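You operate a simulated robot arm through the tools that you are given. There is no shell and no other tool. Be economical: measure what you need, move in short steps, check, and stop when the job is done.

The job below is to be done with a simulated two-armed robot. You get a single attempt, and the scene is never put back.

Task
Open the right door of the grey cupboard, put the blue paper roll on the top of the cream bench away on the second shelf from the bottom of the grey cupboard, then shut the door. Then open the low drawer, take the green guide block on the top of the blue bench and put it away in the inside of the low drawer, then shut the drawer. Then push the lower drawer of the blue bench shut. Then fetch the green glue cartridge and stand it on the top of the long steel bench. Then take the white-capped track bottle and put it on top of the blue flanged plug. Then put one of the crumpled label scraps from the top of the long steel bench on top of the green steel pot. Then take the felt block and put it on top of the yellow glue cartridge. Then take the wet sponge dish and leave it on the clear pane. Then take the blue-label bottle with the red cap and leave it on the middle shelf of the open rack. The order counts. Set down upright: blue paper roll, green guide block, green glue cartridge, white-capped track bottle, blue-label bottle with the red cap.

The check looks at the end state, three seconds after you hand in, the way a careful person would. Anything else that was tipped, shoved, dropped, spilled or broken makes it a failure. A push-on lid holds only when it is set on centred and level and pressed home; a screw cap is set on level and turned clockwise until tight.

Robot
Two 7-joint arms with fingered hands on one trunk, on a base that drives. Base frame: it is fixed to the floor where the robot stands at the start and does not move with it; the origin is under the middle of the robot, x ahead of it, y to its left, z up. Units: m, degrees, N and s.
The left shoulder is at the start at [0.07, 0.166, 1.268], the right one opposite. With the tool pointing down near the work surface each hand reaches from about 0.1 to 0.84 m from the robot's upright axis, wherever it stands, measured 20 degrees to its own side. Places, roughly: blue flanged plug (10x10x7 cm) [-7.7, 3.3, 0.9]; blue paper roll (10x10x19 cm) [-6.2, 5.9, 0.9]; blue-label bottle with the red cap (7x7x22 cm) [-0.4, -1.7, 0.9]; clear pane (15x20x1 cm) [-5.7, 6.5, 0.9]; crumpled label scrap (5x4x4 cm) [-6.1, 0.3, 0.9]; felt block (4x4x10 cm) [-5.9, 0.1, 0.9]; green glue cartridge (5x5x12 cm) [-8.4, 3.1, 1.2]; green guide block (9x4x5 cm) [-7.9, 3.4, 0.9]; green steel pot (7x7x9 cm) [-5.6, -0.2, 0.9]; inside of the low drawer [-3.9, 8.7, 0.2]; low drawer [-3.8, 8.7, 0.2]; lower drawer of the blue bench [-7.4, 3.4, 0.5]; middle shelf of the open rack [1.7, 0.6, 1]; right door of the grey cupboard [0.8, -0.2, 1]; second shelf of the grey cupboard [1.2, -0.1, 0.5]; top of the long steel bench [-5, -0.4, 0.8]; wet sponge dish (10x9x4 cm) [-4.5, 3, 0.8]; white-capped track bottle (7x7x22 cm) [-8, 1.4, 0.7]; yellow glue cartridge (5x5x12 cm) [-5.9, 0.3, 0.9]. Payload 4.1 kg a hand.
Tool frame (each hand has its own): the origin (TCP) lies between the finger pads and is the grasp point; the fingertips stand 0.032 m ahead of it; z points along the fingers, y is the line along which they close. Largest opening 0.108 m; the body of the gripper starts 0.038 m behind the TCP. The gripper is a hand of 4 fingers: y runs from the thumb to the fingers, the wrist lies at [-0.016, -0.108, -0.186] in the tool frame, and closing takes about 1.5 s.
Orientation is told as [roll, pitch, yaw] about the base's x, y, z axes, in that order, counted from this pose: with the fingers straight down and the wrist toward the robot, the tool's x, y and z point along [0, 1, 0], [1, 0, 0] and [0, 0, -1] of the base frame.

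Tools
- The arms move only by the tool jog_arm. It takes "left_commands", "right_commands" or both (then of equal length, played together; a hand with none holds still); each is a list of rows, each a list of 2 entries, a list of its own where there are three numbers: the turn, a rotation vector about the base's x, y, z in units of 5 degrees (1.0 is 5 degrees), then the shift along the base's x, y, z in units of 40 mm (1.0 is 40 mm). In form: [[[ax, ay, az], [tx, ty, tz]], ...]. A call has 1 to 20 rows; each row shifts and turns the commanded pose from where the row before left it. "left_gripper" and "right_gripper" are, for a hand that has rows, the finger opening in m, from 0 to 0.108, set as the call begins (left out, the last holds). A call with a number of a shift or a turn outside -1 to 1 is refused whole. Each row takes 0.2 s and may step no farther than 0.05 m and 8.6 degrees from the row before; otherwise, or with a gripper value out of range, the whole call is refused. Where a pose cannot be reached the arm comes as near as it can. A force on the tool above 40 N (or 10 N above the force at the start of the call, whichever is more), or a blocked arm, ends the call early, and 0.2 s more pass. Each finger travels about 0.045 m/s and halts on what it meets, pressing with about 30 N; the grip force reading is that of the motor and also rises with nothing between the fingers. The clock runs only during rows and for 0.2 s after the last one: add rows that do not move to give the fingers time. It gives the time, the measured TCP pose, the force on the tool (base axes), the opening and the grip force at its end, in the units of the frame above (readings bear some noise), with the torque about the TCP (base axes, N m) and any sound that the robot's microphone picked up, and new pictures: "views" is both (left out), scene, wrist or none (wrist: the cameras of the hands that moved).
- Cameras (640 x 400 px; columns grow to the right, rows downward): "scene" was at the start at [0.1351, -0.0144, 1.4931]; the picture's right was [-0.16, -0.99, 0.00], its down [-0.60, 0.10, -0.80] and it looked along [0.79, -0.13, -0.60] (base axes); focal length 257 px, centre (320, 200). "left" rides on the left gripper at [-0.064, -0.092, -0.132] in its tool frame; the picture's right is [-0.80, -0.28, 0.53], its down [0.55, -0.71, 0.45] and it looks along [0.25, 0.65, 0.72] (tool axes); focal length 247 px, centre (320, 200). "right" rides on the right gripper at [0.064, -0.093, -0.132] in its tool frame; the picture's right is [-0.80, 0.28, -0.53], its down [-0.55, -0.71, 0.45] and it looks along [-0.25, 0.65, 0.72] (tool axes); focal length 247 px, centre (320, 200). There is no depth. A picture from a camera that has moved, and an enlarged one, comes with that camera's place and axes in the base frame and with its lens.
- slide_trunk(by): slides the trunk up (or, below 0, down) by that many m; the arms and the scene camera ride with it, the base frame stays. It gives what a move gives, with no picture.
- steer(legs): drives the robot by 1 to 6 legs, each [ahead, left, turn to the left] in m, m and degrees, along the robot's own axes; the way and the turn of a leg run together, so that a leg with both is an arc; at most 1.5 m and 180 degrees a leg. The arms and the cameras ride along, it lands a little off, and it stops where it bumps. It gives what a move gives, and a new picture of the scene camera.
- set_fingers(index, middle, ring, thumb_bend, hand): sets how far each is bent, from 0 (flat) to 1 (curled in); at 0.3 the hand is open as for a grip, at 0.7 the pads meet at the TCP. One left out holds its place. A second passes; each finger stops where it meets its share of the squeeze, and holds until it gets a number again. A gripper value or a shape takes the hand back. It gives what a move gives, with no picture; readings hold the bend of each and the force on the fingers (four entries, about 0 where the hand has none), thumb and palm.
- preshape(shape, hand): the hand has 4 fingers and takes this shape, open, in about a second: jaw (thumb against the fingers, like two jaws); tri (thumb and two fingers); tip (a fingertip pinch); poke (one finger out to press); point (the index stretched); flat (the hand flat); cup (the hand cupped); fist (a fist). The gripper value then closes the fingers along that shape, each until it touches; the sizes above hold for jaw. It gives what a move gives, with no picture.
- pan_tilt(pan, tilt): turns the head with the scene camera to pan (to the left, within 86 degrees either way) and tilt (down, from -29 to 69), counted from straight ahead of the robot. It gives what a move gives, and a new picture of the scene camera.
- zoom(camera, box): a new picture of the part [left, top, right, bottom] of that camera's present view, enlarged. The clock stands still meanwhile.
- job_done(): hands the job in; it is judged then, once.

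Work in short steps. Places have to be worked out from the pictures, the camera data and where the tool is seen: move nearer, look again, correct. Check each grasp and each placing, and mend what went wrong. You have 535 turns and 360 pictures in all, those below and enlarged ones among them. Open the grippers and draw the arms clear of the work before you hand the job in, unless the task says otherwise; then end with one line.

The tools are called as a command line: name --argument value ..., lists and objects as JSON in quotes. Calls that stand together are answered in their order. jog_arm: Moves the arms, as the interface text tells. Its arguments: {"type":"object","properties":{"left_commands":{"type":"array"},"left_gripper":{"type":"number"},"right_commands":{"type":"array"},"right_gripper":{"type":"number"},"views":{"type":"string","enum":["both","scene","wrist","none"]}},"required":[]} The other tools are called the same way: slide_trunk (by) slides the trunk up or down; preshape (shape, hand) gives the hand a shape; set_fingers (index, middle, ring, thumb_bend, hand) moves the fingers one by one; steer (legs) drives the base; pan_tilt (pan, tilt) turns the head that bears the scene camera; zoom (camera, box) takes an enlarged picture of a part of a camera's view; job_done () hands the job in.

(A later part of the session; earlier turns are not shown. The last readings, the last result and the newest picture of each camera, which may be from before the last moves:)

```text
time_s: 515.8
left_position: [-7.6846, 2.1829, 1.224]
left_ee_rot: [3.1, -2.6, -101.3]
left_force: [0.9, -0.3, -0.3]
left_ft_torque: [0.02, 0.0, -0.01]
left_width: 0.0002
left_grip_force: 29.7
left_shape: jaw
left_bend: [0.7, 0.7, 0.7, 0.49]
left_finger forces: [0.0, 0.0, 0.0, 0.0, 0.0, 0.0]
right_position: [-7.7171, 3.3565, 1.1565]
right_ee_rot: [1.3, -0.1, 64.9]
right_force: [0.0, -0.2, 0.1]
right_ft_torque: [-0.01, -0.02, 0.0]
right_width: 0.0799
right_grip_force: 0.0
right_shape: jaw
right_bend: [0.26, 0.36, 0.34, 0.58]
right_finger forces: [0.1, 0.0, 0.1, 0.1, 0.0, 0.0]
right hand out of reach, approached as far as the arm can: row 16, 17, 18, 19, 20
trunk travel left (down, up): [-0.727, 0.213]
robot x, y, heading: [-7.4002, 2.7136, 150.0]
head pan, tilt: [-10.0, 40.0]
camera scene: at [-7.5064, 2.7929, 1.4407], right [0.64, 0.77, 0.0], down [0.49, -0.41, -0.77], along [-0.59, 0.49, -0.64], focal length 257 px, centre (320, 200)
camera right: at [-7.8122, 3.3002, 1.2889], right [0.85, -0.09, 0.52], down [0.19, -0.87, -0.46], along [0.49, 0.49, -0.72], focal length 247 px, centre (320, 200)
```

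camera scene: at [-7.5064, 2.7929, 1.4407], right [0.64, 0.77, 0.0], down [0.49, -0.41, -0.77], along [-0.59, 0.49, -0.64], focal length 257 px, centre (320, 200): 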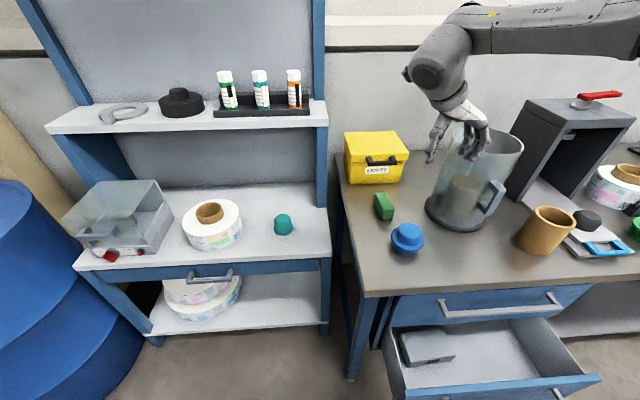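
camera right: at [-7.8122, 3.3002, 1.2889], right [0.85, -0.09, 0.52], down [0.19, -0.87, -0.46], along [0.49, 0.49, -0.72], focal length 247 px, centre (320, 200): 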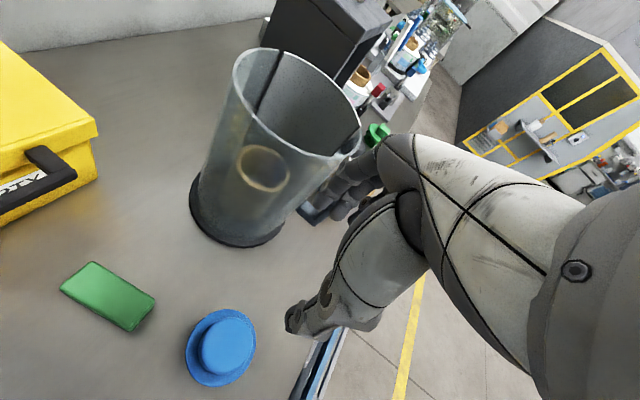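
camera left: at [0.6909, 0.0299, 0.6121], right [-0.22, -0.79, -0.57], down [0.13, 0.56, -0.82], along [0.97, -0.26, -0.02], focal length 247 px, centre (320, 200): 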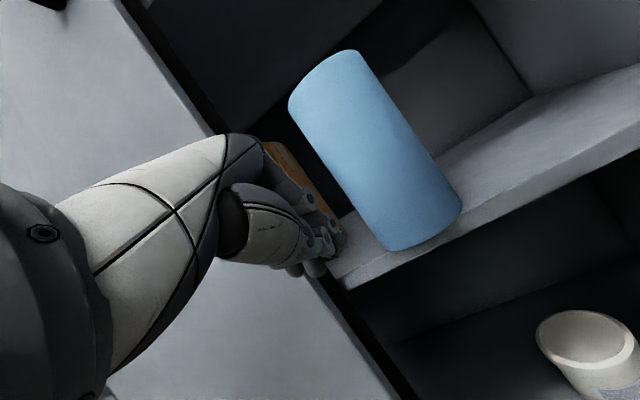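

The reach is just short. I inch the base ahead 8 cm.

steer --legs '[[0.08, 0.02, 0]]'

jog_arm --right_commands '[[[0, 0, -0.5], [-0.6, 0.0, 0]], [[0, 0, -0.5], [-0.6, -0.1, -0.1]], [[0, 0, 0], [0, 0, -0.4]]]' --views "both"

```text
time_s: 516.8
left_position: [-7.764, 2.2052, 1.2244]
left_ee_rot: [3.2, -2.5, -101.3]
left_force: [-1.1, 0.6, -0.3]
left_ft_torque: [-0.02, -0.01, 0.0]
left_width: 0.0
left_grip_force: 29.7
left_shape: jaw
left_bend: [0.7, 0.7, 0.7, 0.49]
left_finger forces: [0.1, 0.0, 0.0, 0.0, 0.0, 0.0]
right_position: [-7.7962, 3.3783, 1.1551]
right_ee_rot: [1.3, 0.0, 65.0]
right_force: [0.4, 0.1, 0.4]
right_ft_torque: [0.03, 0.0, 0.05]
right_width: 0.08
right_grip_force: 0.1
right_shape: jaw
right_bend: [0.26, 0.36, 0.34, 0.58]
right_finger forces: [0.1, 0.0, 0.0, 0.0, 0.0, 0.1]
trunk travel left (down, up): [-0.727, 0.213]
robot x, y, heading: [-7.4764, 2.7374, 150.2]
head pan, tilt: [-10.0, 40.0]
camera scene: at [-7.5849, 2.8155, 1.4408], right [0.64, 0.77, 0.0], down [0.49, -0.41, -0.77], along [-0.59, 0.49, -0.64], focal length 257 px, centre (320, 200)
```

scene: 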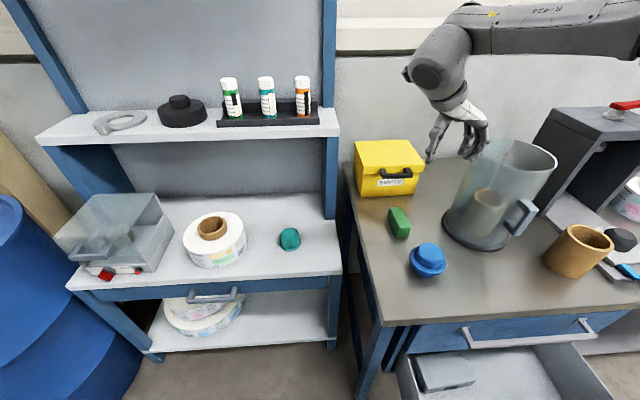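

```text
time_s: 517.6
left_position: [-7.7657, 2.2068, 1.2252]
left_ee_rot: [3.2, -2.5, -101.5]
left_force: [-0.9, 0.2, -1.1]
left_ft_torque: [-0.02, -0.02, -0.03]
left_width: 0.0
left_grip_force: 29.9
left_shape: jaw
left_bend: [0.7, 0.7, 0.7, 0.49]
left_finger forces: [0.0, 0.0, 0.1, 0.0, 0.0, 0.0]
right_position: [-7.787, 3.3811, 1.146]
right_ee_rot: [1.3, 0.0, 60.0]
right_force: [-0.3, 0.5, 0.2]
right_ft_torque: [0.03, 0.01, 0.0]
right_width: 0.0798
right_grip_force: 0.0
right_shape: jaw
right_bend: [0.26, 0.36, 0.34, 0.58]
right_finger forces: [0.1, 0.0, 0.0, 0.0, 0.0, 0.0]
right hand out of reach, approached as far as the arm can: row 1, 2, 3
trunk travel left (down, up): [-0.727, 0.213]
robot x, y, heading: [-7.4738, 2.7376, 149.9]
head pan, tilt: [-10.0, 40.0]
camera scene: at [-7.5871, 2.8164, 1.4405], right [0.64, 0.77, 0.0], down [0.49, -0.41, -0.77], along [-0.59, 0.49, -0.64], focal length 257 px, centre (320, 200)
camera right: at [-7.8866, 3.3315, 1.2789], right [0.84, -0.16, 0.51], down [0.11, -0.88, -0.46], along [0.53, 0.45, -0.72], focal length 247 px, centre (320, 200)
```

scene: 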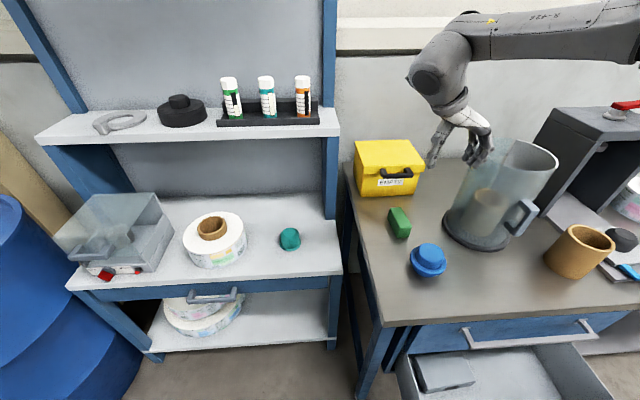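
right: 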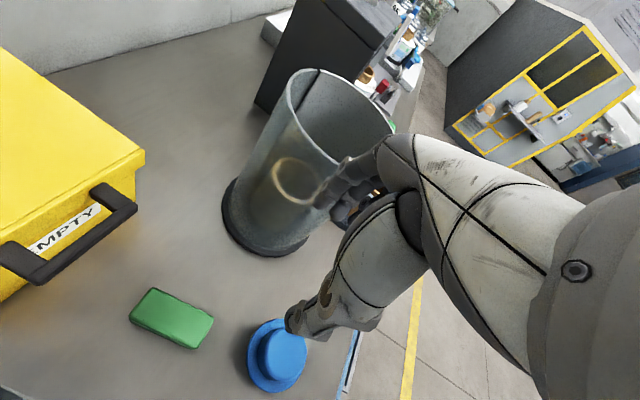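

Cross-grip isn't comfortable for this arm. The block's 9 cm length also fits the hand, so I turn back and grip it lengthwise (yaw about 148°).

jog_arm --right_commands '[[[0, 0, 0.98], [-0.02, 0.0, 0]], [[0, 0, 0.98], [-0.09, -0.045, 0]], [[0, 0, 0.98], [-0.09, -0.045, 0]], [[0, 0, 0.98], [-0.09, -0.045, 0]], [[0, 0, 0.98], [-0.09, -0.045, 0]], [[0, 0, 0.98], [-0.09, -0.045, 0]], [[0, 0, 0.98], [-0.09, -0.045, 0]], [[0, 0, 0.98], [-0.09, -0.045, 0]], [[0, 0, 0.98], [-0.09, -0.045, 0]], [[0, 0, 0.98], [-0.09, -0.045, 0]], [[0, 0, 0.98], [-0.09, -0.045, 0]], [[0, 0, 0.98], [-0.09, -0.045, 0]], [[0, 0, 0.98], [-0.09, -0.045, 0]], [[0, 0, 0.98], [-0.09, -0.045, 0]], [[0, 0, 0.98], [-0.09, -0.045, 0]], [[0, 0, 0.98], [-0.09, -0.045, 0]], [[0, 0, 0.98], [-0.09, -0.045, 0]], [[0, 0, 0.98], [-0.09, -0.045, 0]]]' --right_gripper 0.108 --views "both"

```text
time_s: 521.4
left_position: [-7.7649, 2.2064, 1.225]
left_ee_rot: [3.2, -2.5, -101.4]
left_force: [-0.7, 0.0, -0.4]
left_ft_torque: [0.02, 0.01, 0.02]
left_width: 0.0001
left_grip_force: 30.1
left_shape: jaw
left_bend: [0.7, 0.7, 0.7, 0.49]
left_finger forces: [0.0, 0.0, 0.0, 0.0, 0.0, 0.0]
right_position: [-7.8464, 3.3473, 1.1471]
right_ee_rot: [1.3, -0.1, 148.1]
right_force: [0.7, 0.5, 0.2]
right_ft_torque: [0.04, -0.02, 0.03]
right_width: 0.1075
right_grip_force: 0.1
right_shape: jaw
right_bend: [0.3, 0.3, 0.3, 0.3]
right_finger forces: [0.1, 0.0, 0.1, 0.0, 0.0, 0.1]
trunk travel left (down, up): [-0.727, 0.213]
robot x, y, heading: [-7.4763, 2.7378, 150.0]
head pan, tilt: [-10.0, 40.0]
camera scene: at [-7.5858, 2.8162, 1.4407], right [0.64, 0.77, 0.0], down [0.49, -0.41, -0.77], along [-0.59, 0.49, -0.64], focal length 257 px, centre (320, 200)
camera right: at [-7.8002, 3.2485, 1.2798], right [0.19, 0.84, 0.51], down [0.88, 0.09, -0.46], along [-0.43, 0.54, -0.72], focal length 247 px, centre (320, 200)
```

scene: 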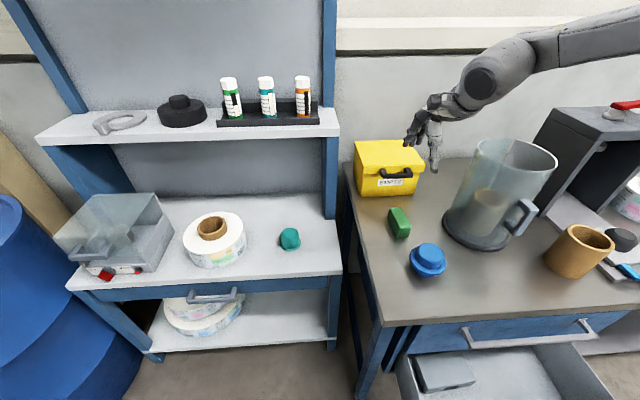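
right: 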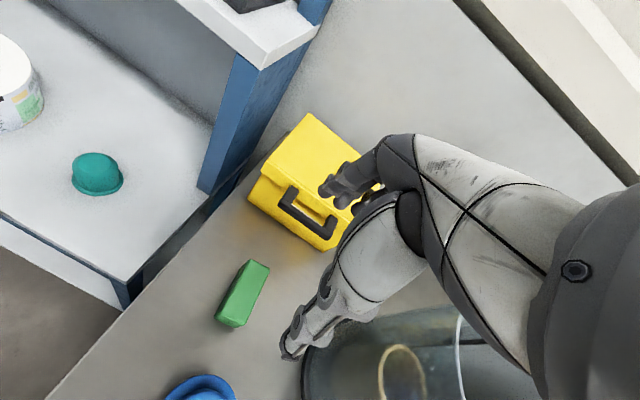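

Hand is over the block within 1 cm. I correct and descend partway.

jog_arm --right_commands '[[[0, 0, 0], [-0.22, 0.13, -0.5]], [[0, 0, 0], [0, 0, -0.8]], [[0, 0, 0], [0, 0, -0.8]], [[0, 0, 0], [0, 0, -0.8]], [[0, 0, 0], [0, 0, -0.8]]]' --views "wrist"

```text
time_s: 522.6
left_position: [-7.7665, 2.2051, 1.2254]
left_ee_rot: [3.2, -2.6, -101.4]
left_force: [-0.2, -0.1, -0.2]
left_ft_torque: [-0.02, 0.0, -0.02]
left_width: 0.0001
left_grip_force: 30.1
left_shape: jaw
left_bend: [0.7, 0.7, 0.7, 0.49]
left_finger forces: [0.1, 0.0, 0.0, 0.0, 0.0, 0.1]
right_position: [-7.855, 3.3548, 0.9974]
right_ee_rot: [1.4, -0.1, 148.1]
right_force: [-0.8, -0.6, 0.1]
right_ft_torque: [-0.02, -0.01, 0.0]
right_width: 0.1079
right_grip_force: 0.1
right_shape: jaw
right_bend: [0.3, 0.3, 0.3, 0.3]
right_finger forces: [0.1, 0.1, 0.1, 0.0, 0.0, 0.1]
trunk travel left (down, up): [-0.727, 0.213]
robot x, y, heading: [-7.4778, 2.7326, 150.2]
head pan, tilt: [-10.0, 40.0]
camera right: at [-7.8079, 3.2535, 1.1314], right [0.19, 0.84, 0.51], down [0.88, 0.09, -0.46], along [-0.43, 0.54, -0.72], focal length 247 px, centre (320, 200)
```

right: 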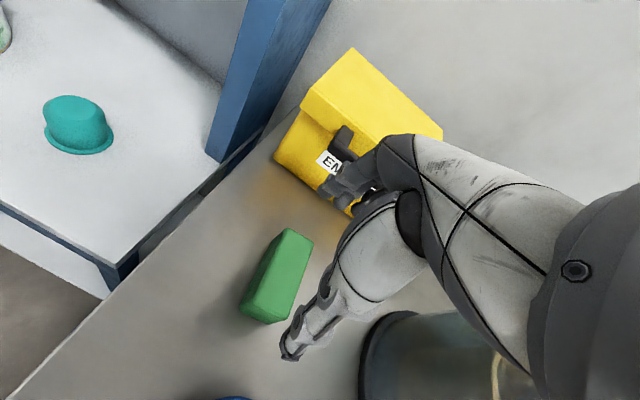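

Well aligned. I descend to grasp height and close.

jog_arm --right_commands '[[[0, 0, 0], [0, 0, -0.8]], [[0, 0, 0], [0, 0, -0.8]], [[0, 0, 0], [0, 0, -0.6]]]' --views "none"

jog_arm --right_commands '[[[0, 0, 0], [0, 0, 0]], [[0, 0, 0], [0, 0, 0]], [[0, 0, 0], [0, 0, 0]], [[0, 0, 0], [0, 0, 0]], [[0, 0, 0], [0, 0, 0]], [[0, 0, 0], [0, 0, 0]]]' --right_gripper 0.05 --views "wrist"

```text
time_s: 523.4
left_position: [-7.7636, 2.205, 1.2254]
left_ee_rot: [3.1, -2.5, -101.3]
left_force: [-0.5, 0.1, -0.1]
left_ft_torque: [0.02, 0.0, 0.0]
left_width: 0.0001
left_grip_force: 29.7
left_shape: jaw
left_bend: [0.7, 0.7, 0.7, 0.49]
left_finger forces: [0.0, 0.0, 0.1, 0.1, 0.0, 0.0]
right_position: [-7.8118, 3.3525, 0.9555]
right_ee_rot: [1.2, -0.1, 148.2]
right_force: [-0.1, 0.5, -0.6]
right_ft_torque: [0.01, 0.01, -0.01]
right_width: 0.1077
right_grip_force: 0.1
right_shape: jaw
right_bend: [0.3, 0.3, 0.3, 0.3]
right_finger forces: [0.0, 0.1, 0.1, 0.1, 0.0, 0.1]
right hand out of reach, approached as far as the arm can: row 1, 2, 3
trunk travel left (down, up): [-0.727, 0.213]
robot x, y, heading: [-7.4801, 2.7338, 150.0]
head pan, tilt: [-10.0, 40.0]
```

```text
time_s: 524.8
left_position: [-7.7638, 2.2057, 1.2239]
left_ee_rot: [3.1, -2.5, -101.4]
left_force: [-0.3, 0.4, 0.3]
left_ft_torque: [0.04, 0.03, 0.01]
left_width: 0.0001
left_grip_force: 29.7
left_shape: jaw
left_bend: [0.7, 0.7, 0.7, 0.49]
left_finger forces: [0.0, 0.1, 0.0, 0.0, 0.1, 0.1]
right_position: [-7.8112, 3.3523, 0.9554]
right_ee_rot: [1.2, 0.0, 148.3]
right_force: [0.6, -0.2, -0.2]
right_ft_torque: [0.0, 0.01, -0.02]
right_width: 0.0507
right_grip_force: 0.0
right_shape: jaw
right_bend: [0.74, 0.46, 0.44, 0.72]
right_finger forces: [0.0, 0.1, 0.0, 0.0, 0.0, 0.1]
trunk travel left (down, up): [-0.727, 0.213]
robot x, y, heading: [-7.4808, 2.7353, 150.2]
head pan, tilt: [-10.0, 40.0]
camera right: at [-7.7657, 3.2523, 1.0885], right [0.19, 0.84, 0.51], down [0.88, 0.09, -0.46], along [-0.43, 0.54, -0.72], focal length 247 px, centre (320, 200)
```

right: 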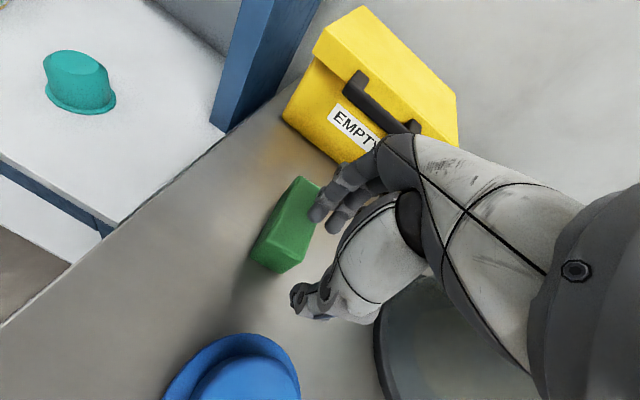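

The arm ran out of reach before the block. I go back up over it, then lower with the trunk instead.

jog_arm --right_commands '[[[0, 0, 0], [0, 0, 0.6]], [[0, 0, 0], [0, 0, 0.6]], [[0, 0, 0], [-0.55, 0.03, 0.4]], [[0, 0, 0], [-0.57, 0.03, 0]], [[0, 0, 0], [0, 0, 0]], [[0, 0, 0], [0, 0, 0]], [[0, 0, 0], [0, 0, 0]]]' --right_gripper 0.108 --views "none"

slide_trunk --by -0.06

zoom --camera "right" --box '[120, 100, 480, 400]'

```text
time_s: 526.4
left_position: [-7.7658, 2.2054, 1.2244]
left_ee_rot: [3.1, -2.5, -101.4]
left_force: [0.1, 0.5, 0.9]
left_ft_torque: [0.01, -0.01, 0.03]
left_width: 0.0
left_grip_force: 30.1
left_shape: jaw
left_bend: [0.7, 0.7, 0.7, 0.49]
left_finger forces: [0.0, 0.0, 0.0, 0.0, 0.0, 0.0]
right_position: [-7.8563, 3.353, 1.018]
right_ee_rot: [1.4, -0.2, 148.2]
right_force: [0.2, -0.9, 0.5]
right_ft_torque: [0.01, -0.03, 0.0]
right_width: 0.1077
right_grip_force: 0.0
right_shape: jaw
right_bend: [0.3, 0.3, 0.3, 0.3]
right_finger forces: [0.0, 0.0, 0.1, 0.0, 0.1, 0.0]
trunk travel left (down, up): [-0.727, 0.213]
robot x, y, heading: [-7.4766, 2.735, 150.0]
head pan, tilt: [-10.0, 40.0]
```

```text
time_s: 527.4
left_position: [-7.7646, 2.2051, 1.1642]
left_ee_rot: [3.1, -2.6, -101.4]
left_force: [0.7, 0.4, -0.2]
left_ft_torque: [0.01, -0.03, 0.03]
left_width: 0.0
left_grip_force: 29.6
left_shape: jaw
left_bend: [0.7, 0.7, 0.7, 0.49]
left_finger forces: [0.1, 0.0, 0.1, 0.0, 0.1, 0.0]
right_position: [-7.856, 3.3528, 0.958]
right_ee_rot: [1.3, -0.1, 148.2]
right_force: [-0.3, 0.5, -1.0]
right_ft_torque: [0.0, 0.03, 0.02]
right_width: 0.1078
right_grip_force: 0.0
right_shape: jaw
right_bend: [0.3, 0.3, 0.3, 0.3]
right_finger forces: [0.1, 0.1, 0.0, 0.0, 0.0, 0.0]
trunk travel left (down, up): [-0.667, 0.273]
robot x, y, heading: [-7.4741, 2.736, 149.9]
head pan, tilt: [-10.0, 40.0]
```

```text
1.33 times, centred on (300, 250) of right
camera zoom: at [-7.81, 3.253, 1.0916], right [0.19, 0.84, 0.52], down [0.88, 0.09, -0.46], along [-0.43, 0.54, -0.72], focal length 329 px, centre (347, 133)
```

zoom: 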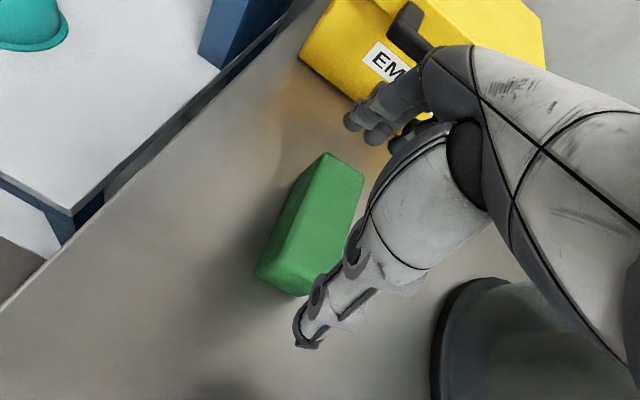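

Still centred. I lower the last 5 cm with the trunk and close.

slide_trunk --by -0.05

jog_arm --right_commands '[[[0, 0, 0], [0, 0, 0]], [[0, 0, 0], [0, 0, 0]], [[0, 0, 0], [0, 0, 0]], [[0, 0, 0], [0, 0, 0]], [[0, 0, 0], [0, 0, 0]], [[0, 0, 0], [0, 0, 0]]]' --right_gripper 0.05 --views "wrist"

```text
time_s: 528.3
left_position: [-7.7645, 2.2063, 1.1138]
left_ee_rot: [3.0, -2.5, -101.3]
left_force: [0.5, 0.1, 0.5]
left_ft_torque: [-0.04, 0.0, -0.02]
left_width: 0.0001
left_grip_force: 30.0
left_shape: jaw
left_bend: [0.7, 0.7, 0.7, 0.49]
left_finger forces: [0.1, 0.0, 0.1, 0.0, 0.1, 0.0]
right_position: [-7.8564, 3.3537, 0.9099]
right_ee_rot: [1.2, -0.1, 148.2]
right_force: [-1.2, 0.3, -0.1]
right_ft_torque: [-0.02, 0.01, 0.04]
right_width: 0.1077
right_grip_force: 0.1
right_shape: jaw
right_bend: [0.3, 0.3, 0.3, 0.3]
right_finger forces: [0.3, 0.0, 0.0, 0.1, 0.0, 0.0]
trunk travel left (down, up): [-0.617, 0.323]
robot x, y, heading: [-7.4788, 2.7373, 150.1]
head pan, tilt: [-10.0, 40.0]
```

```text
time_s: 529.7
left_position: [-7.7651, 2.2066, 1.1139]
left_ee_rot: [3.0, -2.5, -101.4]
left_force: [-0.8, 0.5, -0.3]
left_ft_torque: [0.01, 0.0, 0.0]
left_width: 0.0
left_grip_force: 29.9
left_shape: jaw
left_bend: [0.7, 0.7, 0.7, 0.49]
left_finger forces: [0.0, 0.1, 0.0, 0.1, 0.0, 0.0]
right_position: [-7.856, 3.353, 0.908]
right_ee_rot: [1.3, -0.1, 148.1]
right_force: [0.3, 0.0, -0.4]
right_ft_torque: [0.0, 0.02, -0.01]
right_width: 0.0846
right_grip_force: 30.2
right_shape: jaw
right_bend: [0.26, 0.35, 0.33, 0.53]
right_finger forces: [15.3, 8.1, 3.7, 0.1, 27.2, 0.0]
trunk travel left (down, up): [-0.617, 0.323]
robot x, y, heading: [-7.4778, 2.7372, 149.9]
head pan, tilt: [-10.0, 40.0]
camera right: at [-7.8101, 3.2531, 1.0414], right [0.19, 0.84, 0.51], down [0.88, 0.09, -0.46], along [-0.43, 0.54, -0.72], focal length 247 px, centre (320, 200)
```

right: 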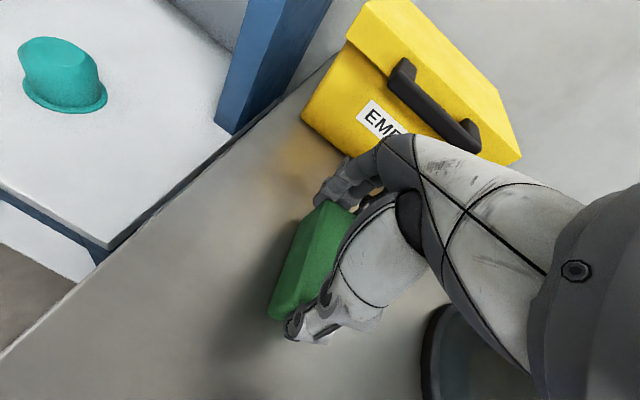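

Good balanced grip on the block. I lift with the trunk and back away from the bench.

slide_trunk --by 0.25

steer --legs '[[-0.1, 0, 0], [-0.1, 0, 0], [-0.2, 0, 0], [-0.3, 0, 0]]'

```text
time_s: 532.3
left_position: [-7.765, 2.2056, 1.3653]
left_ee_rot: [3.1, -2.5, -101.4]
left_force: [-0.3, -0.1, 0.3]
left_ft_torque: [-0.04, -0.03, -0.03]
left_width: 0.0
left_grip_force: 29.5
left_shape: jaw
left_bend: [0.7, 0.7, 0.7, 0.49]
left_finger forces: [0.0, 0.1, 0.0, 0.0, 0.0, 0.1]
right_position: [-7.8566, 3.353, 1.1571]
right_ee_rot: [1.4, -0.1, 148.3]
right_force: [0.2, 0.5, -1.9]
right_ft_torque: [0.0, -0.01, -0.02]
right_width: 0.0846
right_grip_force: 30.0
right_shape: jaw
right_bend: [0.26, 0.35, 0.33, 0.53]
right_finger forces: [15.3, 8.0, 3.7, 0.0, 27.1, 0.1]
trunk travel left (down, up): [-0.867, 0.073]
robot x, y, heading: [-7.4793, 2.7384, 150.0]
head pan, tilt: [-10.0, 40.0]
```

```text
time_s: 537.0
left_position: [-7.1618, 1.8593, 1.3649]
left_ee_rot: [3.2, -2.5, -101.3]
left_force: [0.6, -0.2, -0.5]
left_ft_torque: [-0.01, 0.03, 0.01]
left_width: 0.0
left_grip_force: 29.6
left_shape: jaw
left_bend: [0.7, 0.7, 0.7, 0.49]
left_finger forces: [0.0, 0.0, 0.1, 0.0, 0.1, 0.1]
right_position: [-7.255, 3.0059, 1.1576]
right_ee_rot: [1.3, 0.0, 148.3]
right_force: [-0.6, 0.1, -1.4]
right_ft_torque: [-0.03, 0.01, 0.0]
right_width: 0.0846
right_grip_force: 30.3
right_shape: jaw
right_bend: [0.26, 0.35, 0.33, 0.53]
right_finger forces: [15.4, 8.2, 3.7, 0.0, 27.3, 0.0]
trunk travel left (down, up): [-0.867, 0.073]
robot x, y, heading: [-6.8749, 2.392, 150.2]
head pan, tilt: [-10.0, 40.0]
camera scene: at [-6.9839, 2.4697, 1.5804], right [0.64, 0.77, 0.0], down [0.49, -0.41, -0.76], along [-0.59, 0.49, -0.64], focal length 257 px, centre (320, 200)
```

scene: 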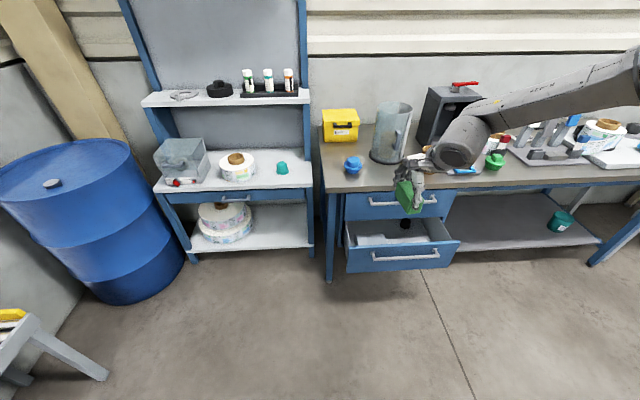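

The block is held. I tuck it closer and travel sideways along the benches back toward the low drawer.

jog_arm --right_commands '[[[0, 0, 0], [0.9, -0.52, 0]], [[0, 0, 0], [0.9, -0.52, 0]], [[0, 0, 0], [0.9, -0.52, 0]], [[0, 0, 0], [0.9, -0.52, 0]], [[0, 0, 0], [0.9, -0.52, 0]], [[0, 0, 0], [0.9, -0.52, 0]]]' --views "none"

steer --legs '[[0.05, -1.3, 0], [0.05, -1.3, 0], [0.04, -1.19, 0], [0, 0, -5.5]]'

```text
time_s: 538.4
left_position: [-7.1562, 1.8589, 1.3643]
left_ee_rot: [2.9, -2.5, -101.3]
left_force: [0.9, 0.5, 0.3]
left_ft_torque: [0.0, 0.04, 0.0]
left_width: 0.0
left_grip_force: 29.8
left_shape: jaw
left_bend: [0.7, 0.7, 0.7, 0.49]
left_finger forces: [0.0, 0.0, 0.0, 0.0, 0.0, 0.0]
right_position: [-7.0347, 2.8791, 1.1587]
right_ee_rot: [1.4, -0.2, 148.4]
right_force: [0.5, -0.5, -0.7]
right_ft_torque: [-0.02, 0.07, 0.02]
right_width: 0.0848
right_grip_force: 30.1
right_shape: jaw
right_bend: [0.26, 0.35, 0.33, 0.53]
right_finger forces: [15.3, 8.2, 3.8, 0.0, 27.5, 0.1]
trunk travel left (down, up): [-0.867, 0.073]
robot x, y, heading: [-6.8719, 2.3881, 149.9]
head pan, tilt: [-10.0, 40.0]
```

```text
time_s: 557.3
left_position: [-5.446, 5.2483, 1.3632]
left_ee_rot: [3.2, -2.6, -106.5]
left_force: [-0.1, -1.0, -0.6]
left_ft_torque: [0.04, -0.02, -0.01]
left_width: 0.0
left_grip_force: 30.1
left_shape: jaw
left_bend: [0.7, 0.7, 0.7, 0.49]
left_finger forces: [0.0, 0.1, 0.1, 0.0, 0.0, 0.0]
right_position: [-5.2322, 6.2553, 1.1596]
right_ee_rot: [1.2, -0.1, 143.1]
right_force: [-0.2, -0.2, -0.4]
right_ft_torque: [-0.01, -0.01, 0.03]
right_width: 0.0848
right_grip_force: 30.4
right_shape: jaw
right_bend: [0.26, 0.35, 0.33, 0.53]
right_finger forces: [15.4, 8.3, 3.8, 0.0, 27.5, 0.1]
trunk travel left (down, up): [-0.867, 0.073]
robot x, y, heading: [-5.1129, 5.7558, 144.9]
head pan, tilt: [-10.0, 40.0]
camera scene: at [-5.2146, 5.8414, 1.5807], right [0.71, 0.71, 0.0], down [0.46, -0.45, -0.77], along [-0.54, 0.54, -0.64], focal length 257 px, centre (320, 200)
```

scene: 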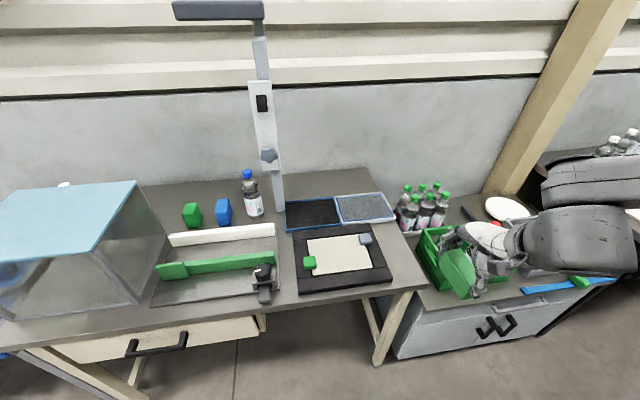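

I continue sideways up the narrow lane to the drawer.

steer --legs '[[-0.03, -1.3, 0], [-0.03, -1.28, 0]]'

pan_tilt --pan -45 --tilt 50

```text
time_s: 570.0
left_position: [-3.9176, 7.3594, 1.3641]
left_ee_rot: [3.1, -2.5, -105.7]
left_force: [0.2, 0.0, 0.1]
left_ft_torque: [0.04, -0.03, 0.01]
left_width: 0.0
left_grip_force: 30.3
left_shape: jaw
left_bend: [0.7, 0.7, 0.7, 0.5]
left_finger forces: [0.0, 0.0, 0.0, 0.0, 0.1, 0.0]
right_position: [-3.7177, 8.3678, 1.1589]
right_ee_rot: [1.3, -0.1, 144.0]
right_force: [0.6, -0.3, -0.2]
right_ft_torque: [-0.05, 0.0, -0.03]
right_width: 0.0846
right_grip_force: 30.3
right_shape: jaw
right_bend: [0.26, 0.35, 0.33, 0.53]
right_finger forces: [15.4, 8.3, 3.8, 0.0, 27.5, 0.1]
trunk travel left (down, up): [-0.867, 0.073]
robot x, y, heading: [-3.5898, 7.8672, 145.6]
head pan, tilt: [-10.0, 40.0]
camera scene: at [-3.6942, 7.9539, 1.5807], right [0.7, 0.72, 0.0], down [0.46, -0.45, -0.77], along [-0.55, 0.53, -0.64], focal length 257 px, centre (320, 200)
```

scene: 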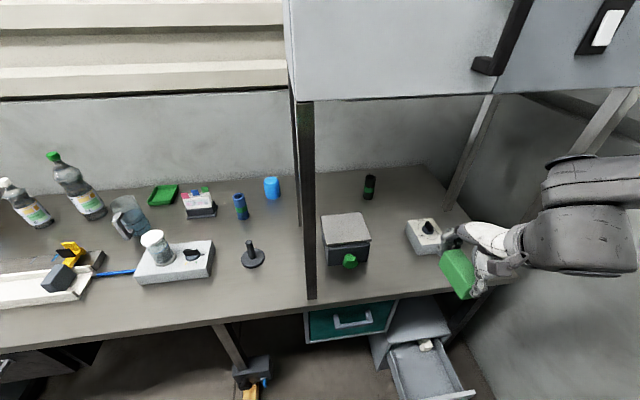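

```text
time_s: 571.0
left_position: [-3.9172, 7.3603, 1.3645]
left_ee_rot: [3.1, -2.4, -105.6]
left_force: [0.4, 1.1, 0.1]
left_ft_torque: [0.0, -0.05, 0.01]
left_width: 0.0
left_grip_force: 29.5
left_shape: jaw
left_bend: [0.7, 0.7, 0.7, 0.5]
left_finger forces: [0.1, 0.1, 0.1, 0.0, 0.1, 0.1]
right_position: [-3.7185, 8.3685, 1.159]
right_ee_rot: [1.2, -0.2, 143.8]
right_force: [0.7, -0.2, -1.2]
right_ft_torque: [-0.02, 0.0, 0.01]
right_width: 0.0845
right_grip_force: 30.2
right_shape: jaw
right_bend: [0.26, 0.35, 0.33, 0.53]
right_finger forces: [15.4, 8.2, 3.8, 0.1, 27.5, 0.0]
trunk travel left (down, up): [-0.867, 0.073]
robot x, y, heading: [-3.5882, 7.8672, 145.6]
head pan, tilt: [-45.0, 50.0]
camera scene: at [-3.6474, 7.9708, 1.5665], right [0.98, 0.19, 0.0], down [0.14, -0.75, -0.64], along [-0.12, 0.63, -0.77], focal length 257 px, centre (320, 200)
```

scene: 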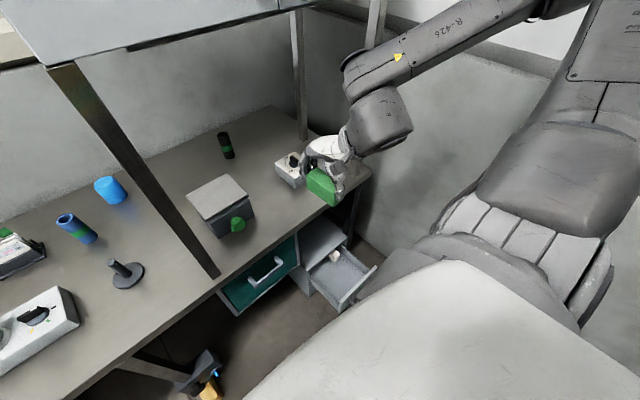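

I zoom on the open drawer to locate its inside precisely.

zoom --camera "scene" --box '[280, 200, 400, 320]'

```text
3.33 times, centred on (340, 260) of scene
camera zoom: at [-3.6474, 7.9708, 1.5665], right [0.98, 0.19, 0.0], down [0.14, -0.75, -0.64], along [-0.12, 0.63, -0.77], focal length 856 px, centre (253, 0)
```

zoom: 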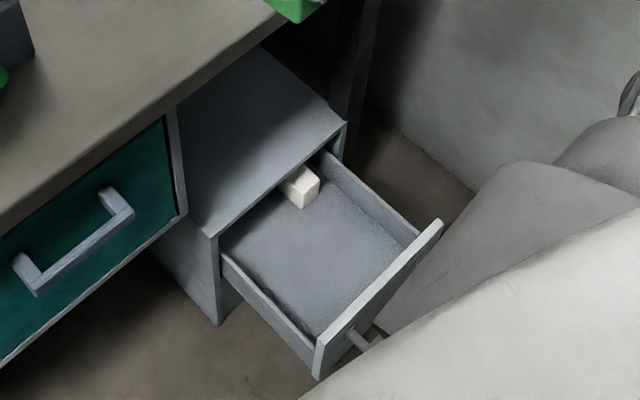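

Drawer inside: between o −8.0 and −7.81, about 23 cm wide, with a small cube at the back. I lower the trunk and bring the block over its open part.

slide_trunk --by -0.4

slide_trunk --by -0.1

jog_arm --right_commands '[[[0, 0, 0], [0.35, 0.68, 0]], [[0, 0, 0], [0.35, 0.68, 0]], [[0, 0, 0], [0.35, 0.68, -0.4]], [[0, 0, 0], [0.35, 0.68, -0.4]], [[0, 0, 0], [0.34, 0.67, -0.8]], [[0, 0, 0], [0, 0, -0.9]], [[0, 0, 0], [0, 0, -0.9]], [[0, 0, 0], [0, 0, -0.9]], [[0, 0, 0], [0, 0, -0.9]]]' --views "both"

```text
time_s: 574.8
left_position: [-3.9168, 7.3603, 0.9634]
left_ee_rot: [3.1, -2.5, -105.8]
left_force: [-0.7, 0.0, -0.2]
left_ft_torque: [0.0, 0.01, -0.01]
left_width: 0.0002
left_grip_force: 30.3
left_shape: jaw
left_bend: [0.7, 0.7, 0.7, 0.5]
left_finger forces: [0.1, 0.1, 0.0, 0.0, 0.0, 0.0]
right_position: [-3.7169, 8.369, 0.7601]
right_ee_rot: [1.3, 0.0, 143.9]
right_force: [0.3, -0.7, -0.9]
right_ft_torque: [0.01, 0.03, -0.01]
right_width: 0.0847
right_grip_force: 29.9
right_shape: jaw
right_bend: [0.26, 0.35, 0.33, 0.53]
right_finger forces: [15.4, 8.2, 3.8, 0.0, 27.4, 0.1]
trunk travel left (down, up): [-0.467, 0.473]
robot x, y, heading: [-3.5907, 7.8659, 145.8]
head pan, tilt: [-45.0, 50.0]
```

```text
time_s: 576.2
left_position: [-3.9167, 7.3593, 0.8653]
left_ee_rot: [3.1, -2.5, -105.8]
left_force: [0.7, -1.1, 0.2]
left_ft_torque: [0.0, 0.01, 0.0]
left_width: 0.0
left_grip_force: 29.7
left_shape: jaw
left_bend: [0.7, 0.7, 0.7, 0.5]
left_finger forces: [0.0, 0.1, 0.0, 0.0, 0.0, 0.0]
right_position: [-3.7178, 8.369, 0.6582]
right_ee_rot: [1.3, -0.2, 144.0]
right_force: [0.6, 0.4, -1.2]
right_ft_torque: [0.0, 0.0, 0.0]
right_width: 0.085
right_grip_force: 30.1
right_shape: jaw
right_bend: [0.26, 0.35, 0.33, 0.53]
right_finger forces: [15.4, 8.2, 3.8, 0.1, 27.5, 0.0]
trunk travel left (down, up): [-0.367, 0.573]
robot x, y, heading: [-3.5888, 7.8663, 145.8]
head pan, tilt: [-45.0, 50.0]
```

```text
time_s: 578.2
left_position: [-3.9173, 7.3604, 0.8642]
left_ee_rot: [3.1, -2.5, -105.7]
left_force: [-0.7, -0.7, 0.2]
left_ft_torque: [0.02, -0.05, 0.04]
left_width: 0.0001
left_grip_force: 30.1
left_shape: jaw
left_bend: [0.7, 0.7, 0.7, 0.5]
left_finger forces: [0.1, 0.0, 0.0, 0.0, 0.0, 0.0]
right_position: [-3.6492, 8.5034, 0.4482]
right_ee_rot: [1.4, -0.1, 143.9]
right_force: [0.7, -0.5, -1.1]
right_ft_torque: [-0.07, 0.01, -0.02]
right_width: 0.0848
right_grip_force: 29.9
right_shape: jaw
right_bend: [0.26, 0.35, 0.33, 0.53]
right_finger forces: [15.4, 8.2, 3.8, 0.0, 27.5, 0.0]
trunk travel left (down, up): [-0.367, 0.573]
robot x, y, heading: [-3.59, 7.8705, 145.8]
head pan, tilt: [-45.0, 50.0]
camera scene: at [-3.6469, 7.9715, 1.0665], right [0.98, 0.19, 0.0], down [0.14, -0.75, -0.64], along [-0.12, 0.63, -0.77], focal length 257 px, centre (320, 200)
camera right: at [-3.6098, 8.3992, 0.5818], right [0.25, 0.82, 0.51], down [0.89, 0.02, -0.46], along [-0.39, 0.57, -0.72], focal length 247 px, centre (320, 200)
```

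scene: 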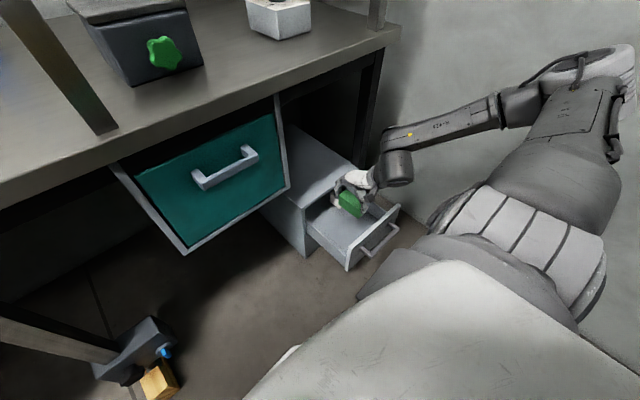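
right: 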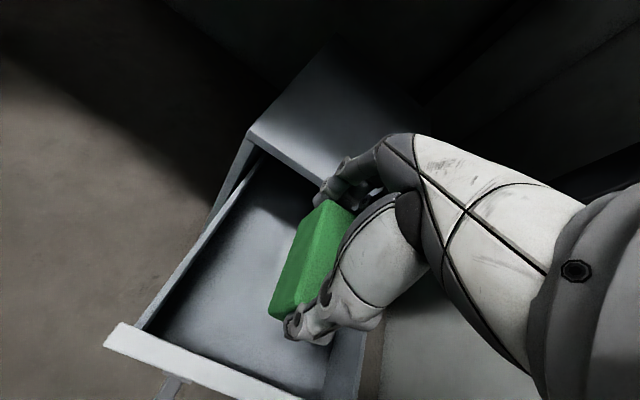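

The block hovers over the drawer. I shift 1.5 cm outward and lower until contact.

jog_arm --right_commands '[[[0, 0, 0], [0.3, -0.22, -0.5]], [[0, 0, 0], [0, 0, -0.7]], [[0, 0, 0], [0, 0, -0.7]], [[0, 0, 0], [0, 0, -0.7]]]' --views "wrist"

```text
time_s: 579.2
left_position: [-3.9168, 7.3598, 0.8652]
left_ee_rot: [3.0, -2.5, -105.7]
left_force: [-0.7, 1.0, -0.5]
left_ft_torque: [0.01, -0.02, 0.02]
left_width: 0.0001
left_grip_force: 29.7
left_shape: jaw
left_bend: [0.7, 0.7, 0.7, 0.5]
left_finger forces: [0.0, 0.0, 0.0, 0.0, 0.1, 0.1]
right_position: [-3.6358, 8.4944, 0.3457]
right_ee_rot: [1.3, -0.1, 144.0]
right_force: [0.1, 0.4, -0.9]
right_ft_torque: [-0.01, 0.0, 0.0]
right_width: 0.0847
right_grip_force: 29.5
right_shape: jaw
right_bend: [0.26, 0.35, 0.33, 0.53]
right_finger forces: [15.4, 8.2, 3.8, 0.1, 27.4, 0.1]
trunk travel left (down, up): [-0.367, 0.573]
robot x, y, heading: [-3.5884, 7.8684, 145.7]
head pan, tilt: [-45.0, 50.0]
camera right: at [-3.5973, 8.3906, 0.4785], right [0.25, 0.82, 0.51], down [0.89, 0.02, -0.46], along [-0.39, 0.57, -0.72], focal length 247 px, centre (320, 200)
```

right: 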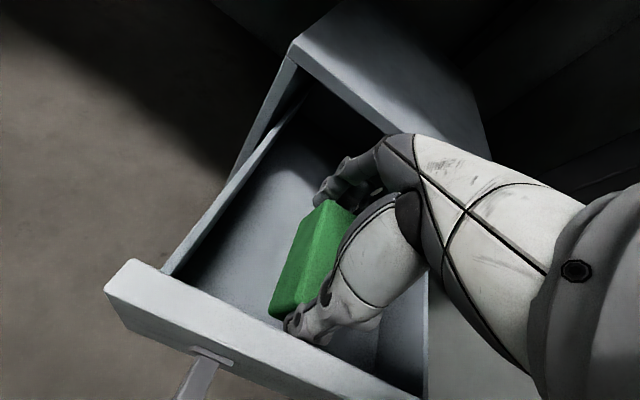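

Clear so far. I continue down in smaller steps until it touches.

jog_arm --right_commands '[[[0, 0, 0], [0, 0, -0.4]], [[0, 0, 0], [0, 0, -0.4]], [[0, 0, 0], [0, 0, -0.3]], [[0, 0, 0], [0, 0, -0.3]], [[0, 0, 0], [0, 0, -0.3]], [[0, 0, 0], [0, 0, -0.3]], [[0, 0, 0], [0, 0, -0.3]], [[0, 0, 0], [0, 0, -0.3]]]' --views "wrist"

```text
time_s: 580.8
left_position: [-3.9176, 7.3575, 0.8641]
left_ee_rot: [3.0, -2.4, -105.6]
left_force: [0.3, -0.5, 0.5]
left_ft_torque: [-0.02, -0.01, -0.01]
left_width: 0.0001
left_grip_force: 30.0
left_shape: jaw
left_bend: [0.7, 0.7, 0.7, 0.5]
left_finger forces: [0.0, 0.0, 0.1, 0.0, 0.1, 0.0]
right_position: [-3.6428, 8.4993, 0.2658]
right_ee_rot: [1.3, -1.0, 144.1]
right_force: [-3.1, -3.6, 30.5]
right_ft_torque: [-0.72, -2.46, -0.22]
right_width: 0.0841
right_grip_force: 30.1
right_shape: jaw
right_bend: [0.26, 0.36, 0.33, 0.53]
right_finger forces: [15.4, 8.0, 4.1, 0.1, 30.3, 0.0]
trunk travel left (down, up): [-0.367, 0.573]
robot x, y, heading: [-3.5881, 7.8667, 146.0]
head pan, tilt: [-45.0, 50.0]
stopped in row 7 (right hand): the force on the tool passed its limit at 52 N (the readings are from after the stop); the commanded pose is now the measured one
camera right: at [-3.6017, 8.3954, 0.3974], right [0.25, 0.82, 0.52], down [0.88, 0.03, -0.47], along [-0.4, 0.58, -0.71], focal length 247 px, centre (320, 200)
```

right: 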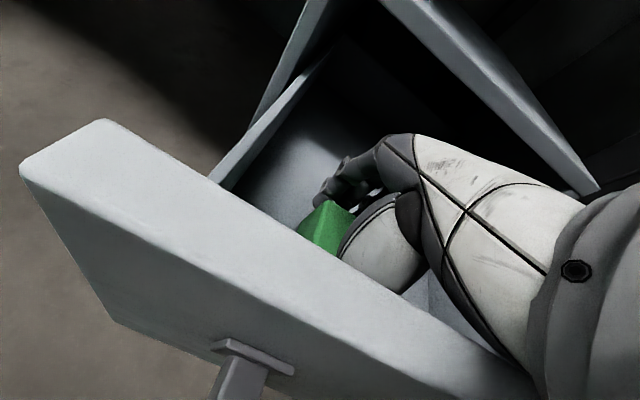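

The palm is resting on the drawer's front panel. I lift 3 cm, go 2.5 cm further in, and lower again.

jog_arm --right_commands '[[[0, 0, 0], [0, 0, 0.4]], [[0, 0, 0], [0, 0, 0.4]], [[0, 0, 0], [-0.25, 0.18, 0]], [[0, 0, 0], [-0.25, 0.18, 0]], [[0, 0, 0], [0, 0, -0.4]], [[0, 0, 0], [0, 0, -0.4]], [[0, 0, 0], [0, 0, -0.3]], [[0, 0, 0], [0, 0, -0.3]], [[0, 0, 0], [0, 0, -0.3]], [[0, 0, 0], [0, 0, -0.3]]]' --views "wrist"

```text
time_s: 582.5
left_position: [-3.9177, 7.3585, 0.8629]
left_ee_rot: [3.1, -2.3, -105.6]
left_force: [-0.6, 0.5, -0.3]
left_ft_torque: [0.0, 0.0, 0.03]
left_width: 0.0
left_grip_force: 29.3
left_shape: jaw
left_bend: [0.7, 0.7, 0.7, 0.5]
left_finger forces: [0.0, 0.1, 0.0, 0.0, 0.1, 0.0]
right_position: [-3.6652, 8.5159, 0.2498]
right_ee_rot: [1.2, -1.4, 144.1]
right_force: [0.1, 0.8, 26.4]
right_ft_torque: [-0.04, -0.19, -0.03]
right_width: 0.0822
right_grip_force: 30.3
right_shape: jaw
right_bend: [0.26, 0.35, 0.32, 0.53]
right_finger forces: [18.8, 9.2, 4.6, 0.0, 32.2, 0.1]
trunk travel left (down, up): [-0.367, 0.573]
robot x, y, heading: [-3.587, 7.8686, 145.8]
head pan, tilt: [-45.0, 50.0]
stopped in row 8 (right hand): the force on the tool passed its limit at 43 N (the readings are from after the stop); the commanded pose is now the measured one
camera right: at [-3.6237, 8.4105, 0.38], right [0.26, 0.81, 0.52], down [0.88, 0.03, -0.48], along [-0.4, 0.58, -0.71], focal length 247 px, centre (320, 200)
```

right: 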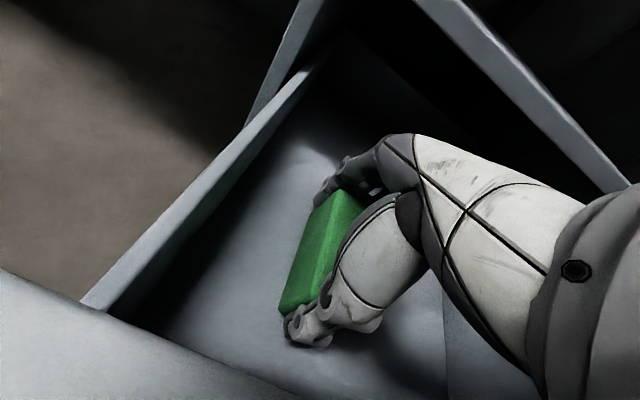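

Now it is the block that has touched the drawer floor (force centred, no torque). I release and lift out.

jog_arm --right_commands '[[[0, 0, 0], [0, 0, 0.05]], [[0, 0, 0], [0, 0, 0]], [[0, 0, 0], [0, 0, 0]], [[0, 0, 0], [0, 0, 0]], [[0, 0, 0], [0, 0, 0]], [[0, 0, 0], [0, 0, 0.3]], [[0, 0, 0], [0, 0, 0.4]], [[0, 0, 0], [0, 0, 0.5]], [[0, 0, 0], [0, 0, 0.7]], [[0, 0, 0], [0, 0, 0.7]], [[0, 0, 0], [0.1, -0.1, 0.8]]]' --right_gripper 0.108 --views "wrist"

```text
time_s: 584.9
left_position: [-3.9166, 7.3582, 0.8637]
left_ee_rot: [3.1, -2.5, -105.7]
left_force: [0.8, 0.4, 0.1]
left_ft_torque: [0.0, -0.01, 0.01]
left_width: 0.0
left_grip_force: 30.2
left_shape: jaw
left_bend: [0.7, 0.7, 0.7, 0.5]
left_finger forces: [0.1, 0.0, 0.0, 0.1, 0.0, 0.0]
right_position: [-3.6581, 8.5115, 0.3852]
right_ee_rot: [1.3, -0.9, 144.0]
right_force: [-0.9, -0.5, -0.3]
right_ft_torque: [0.0, 0.02, 0.0]
right_width: 0.1078
right_grip_force: 0.1
right_shape: jaw
right_bend: [0.3, 0.3, 0.3, 0.3]
right_finger forces: [0.0, 0.0, 0.0, 0.1, 0.0, 0.0]
trunk travel left (down, up): [-0.367, 0.573]
robot x, y, heading: [-3.5907, 7.8635, 145.5]
head pan, tilt: [-45.0, 50.0]
camera right: at [-3.6178, 8.4061, 0.5166], right [0.25, 0.82, 0.52], down [0.88, 0.02, -0.47], along [-0.4, 0.58, -0.71], focal length 247 px, centre (320, 200)
```

right: 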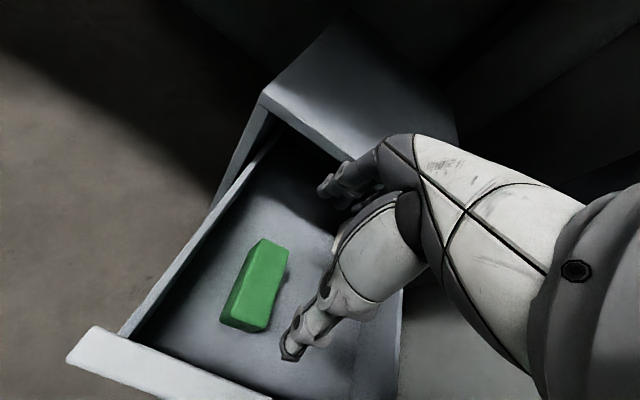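

The block stands in the drawer. I lift clear, move the hand out in front of the drawer and close it to push.

jog_arm --right_commands '[[[0, 0, 0], [0, 0, 0.9]], [[0, 0, 0], [0, 0, 0.9]], [[0, 0, 0], [0, 0, 0.9]], [[0, 0, 0], [0.8, -0.5, 0]], [[0, 0, 0], [0.8, -0.5, 0]], [[0, 0, 0], [0.8, -0.5, 0]], [[0, 0, 0], [0.8, -0.5, 0]], [[0, 0, 0], [0.8, -0.5, 0]], [[0, 0, 0], [0.8, -0.5, 0]]]' --right_gripper 0.0 --views "scene"

```text
time_s: 586.9
left_position: [-3.9181, 7.3589, 0.8645]
left_ee_rot: [3.2, -2.5, -105.8]
left_force: [-0.1, -0.5, -0.5]
left_ft_torque: [-0.01, 0.01, 0.01]
left_width: 0.0001
left_grip_force: 30.3
left_shape: jaw
left_bend: [0.7, 0.7, 0.7, 0.5]
left_finger forces: [0.1, 0.1, 0.0, 0.1, 0.0, 0.0]
right_position: [-3.501, 8.3916, 0.4767]
right_ee_rot: [1.2, -0.9, 144.0]
right_force: [-0.4, 0.0, 0.0]
right_ft_torque: [0.03, -0.02, 0.01]
right_width: 0.0003
right_grip_force: 30.2
right_shape: jaw
right_bend: [0.7, 0.7, 0.7, 0.49]
right_finger forces: [0.0, 0.0, 0.0, 0.0, 0.0, 0.0]
right hand out of reach, approached as far as the arm can: row 5, 8, 9
trunk travel left (down, up): [-0.367, 0.573]
robot x, y, heading: [-3.5902, 7.8673, 145.9]
head pan, tilt: [-45.0, 50.0]
camera scene: at [-3.647, 7.9707, 1.0666], right [0.98, 0.19, 0.0], down [0.14, -0.75, -0.64], along [-0.12, 0.63, -0.77], focal length 257 px, centre (320, 200)
```

scene: 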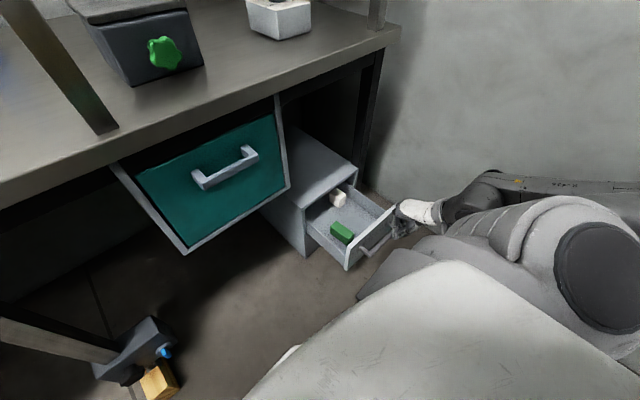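

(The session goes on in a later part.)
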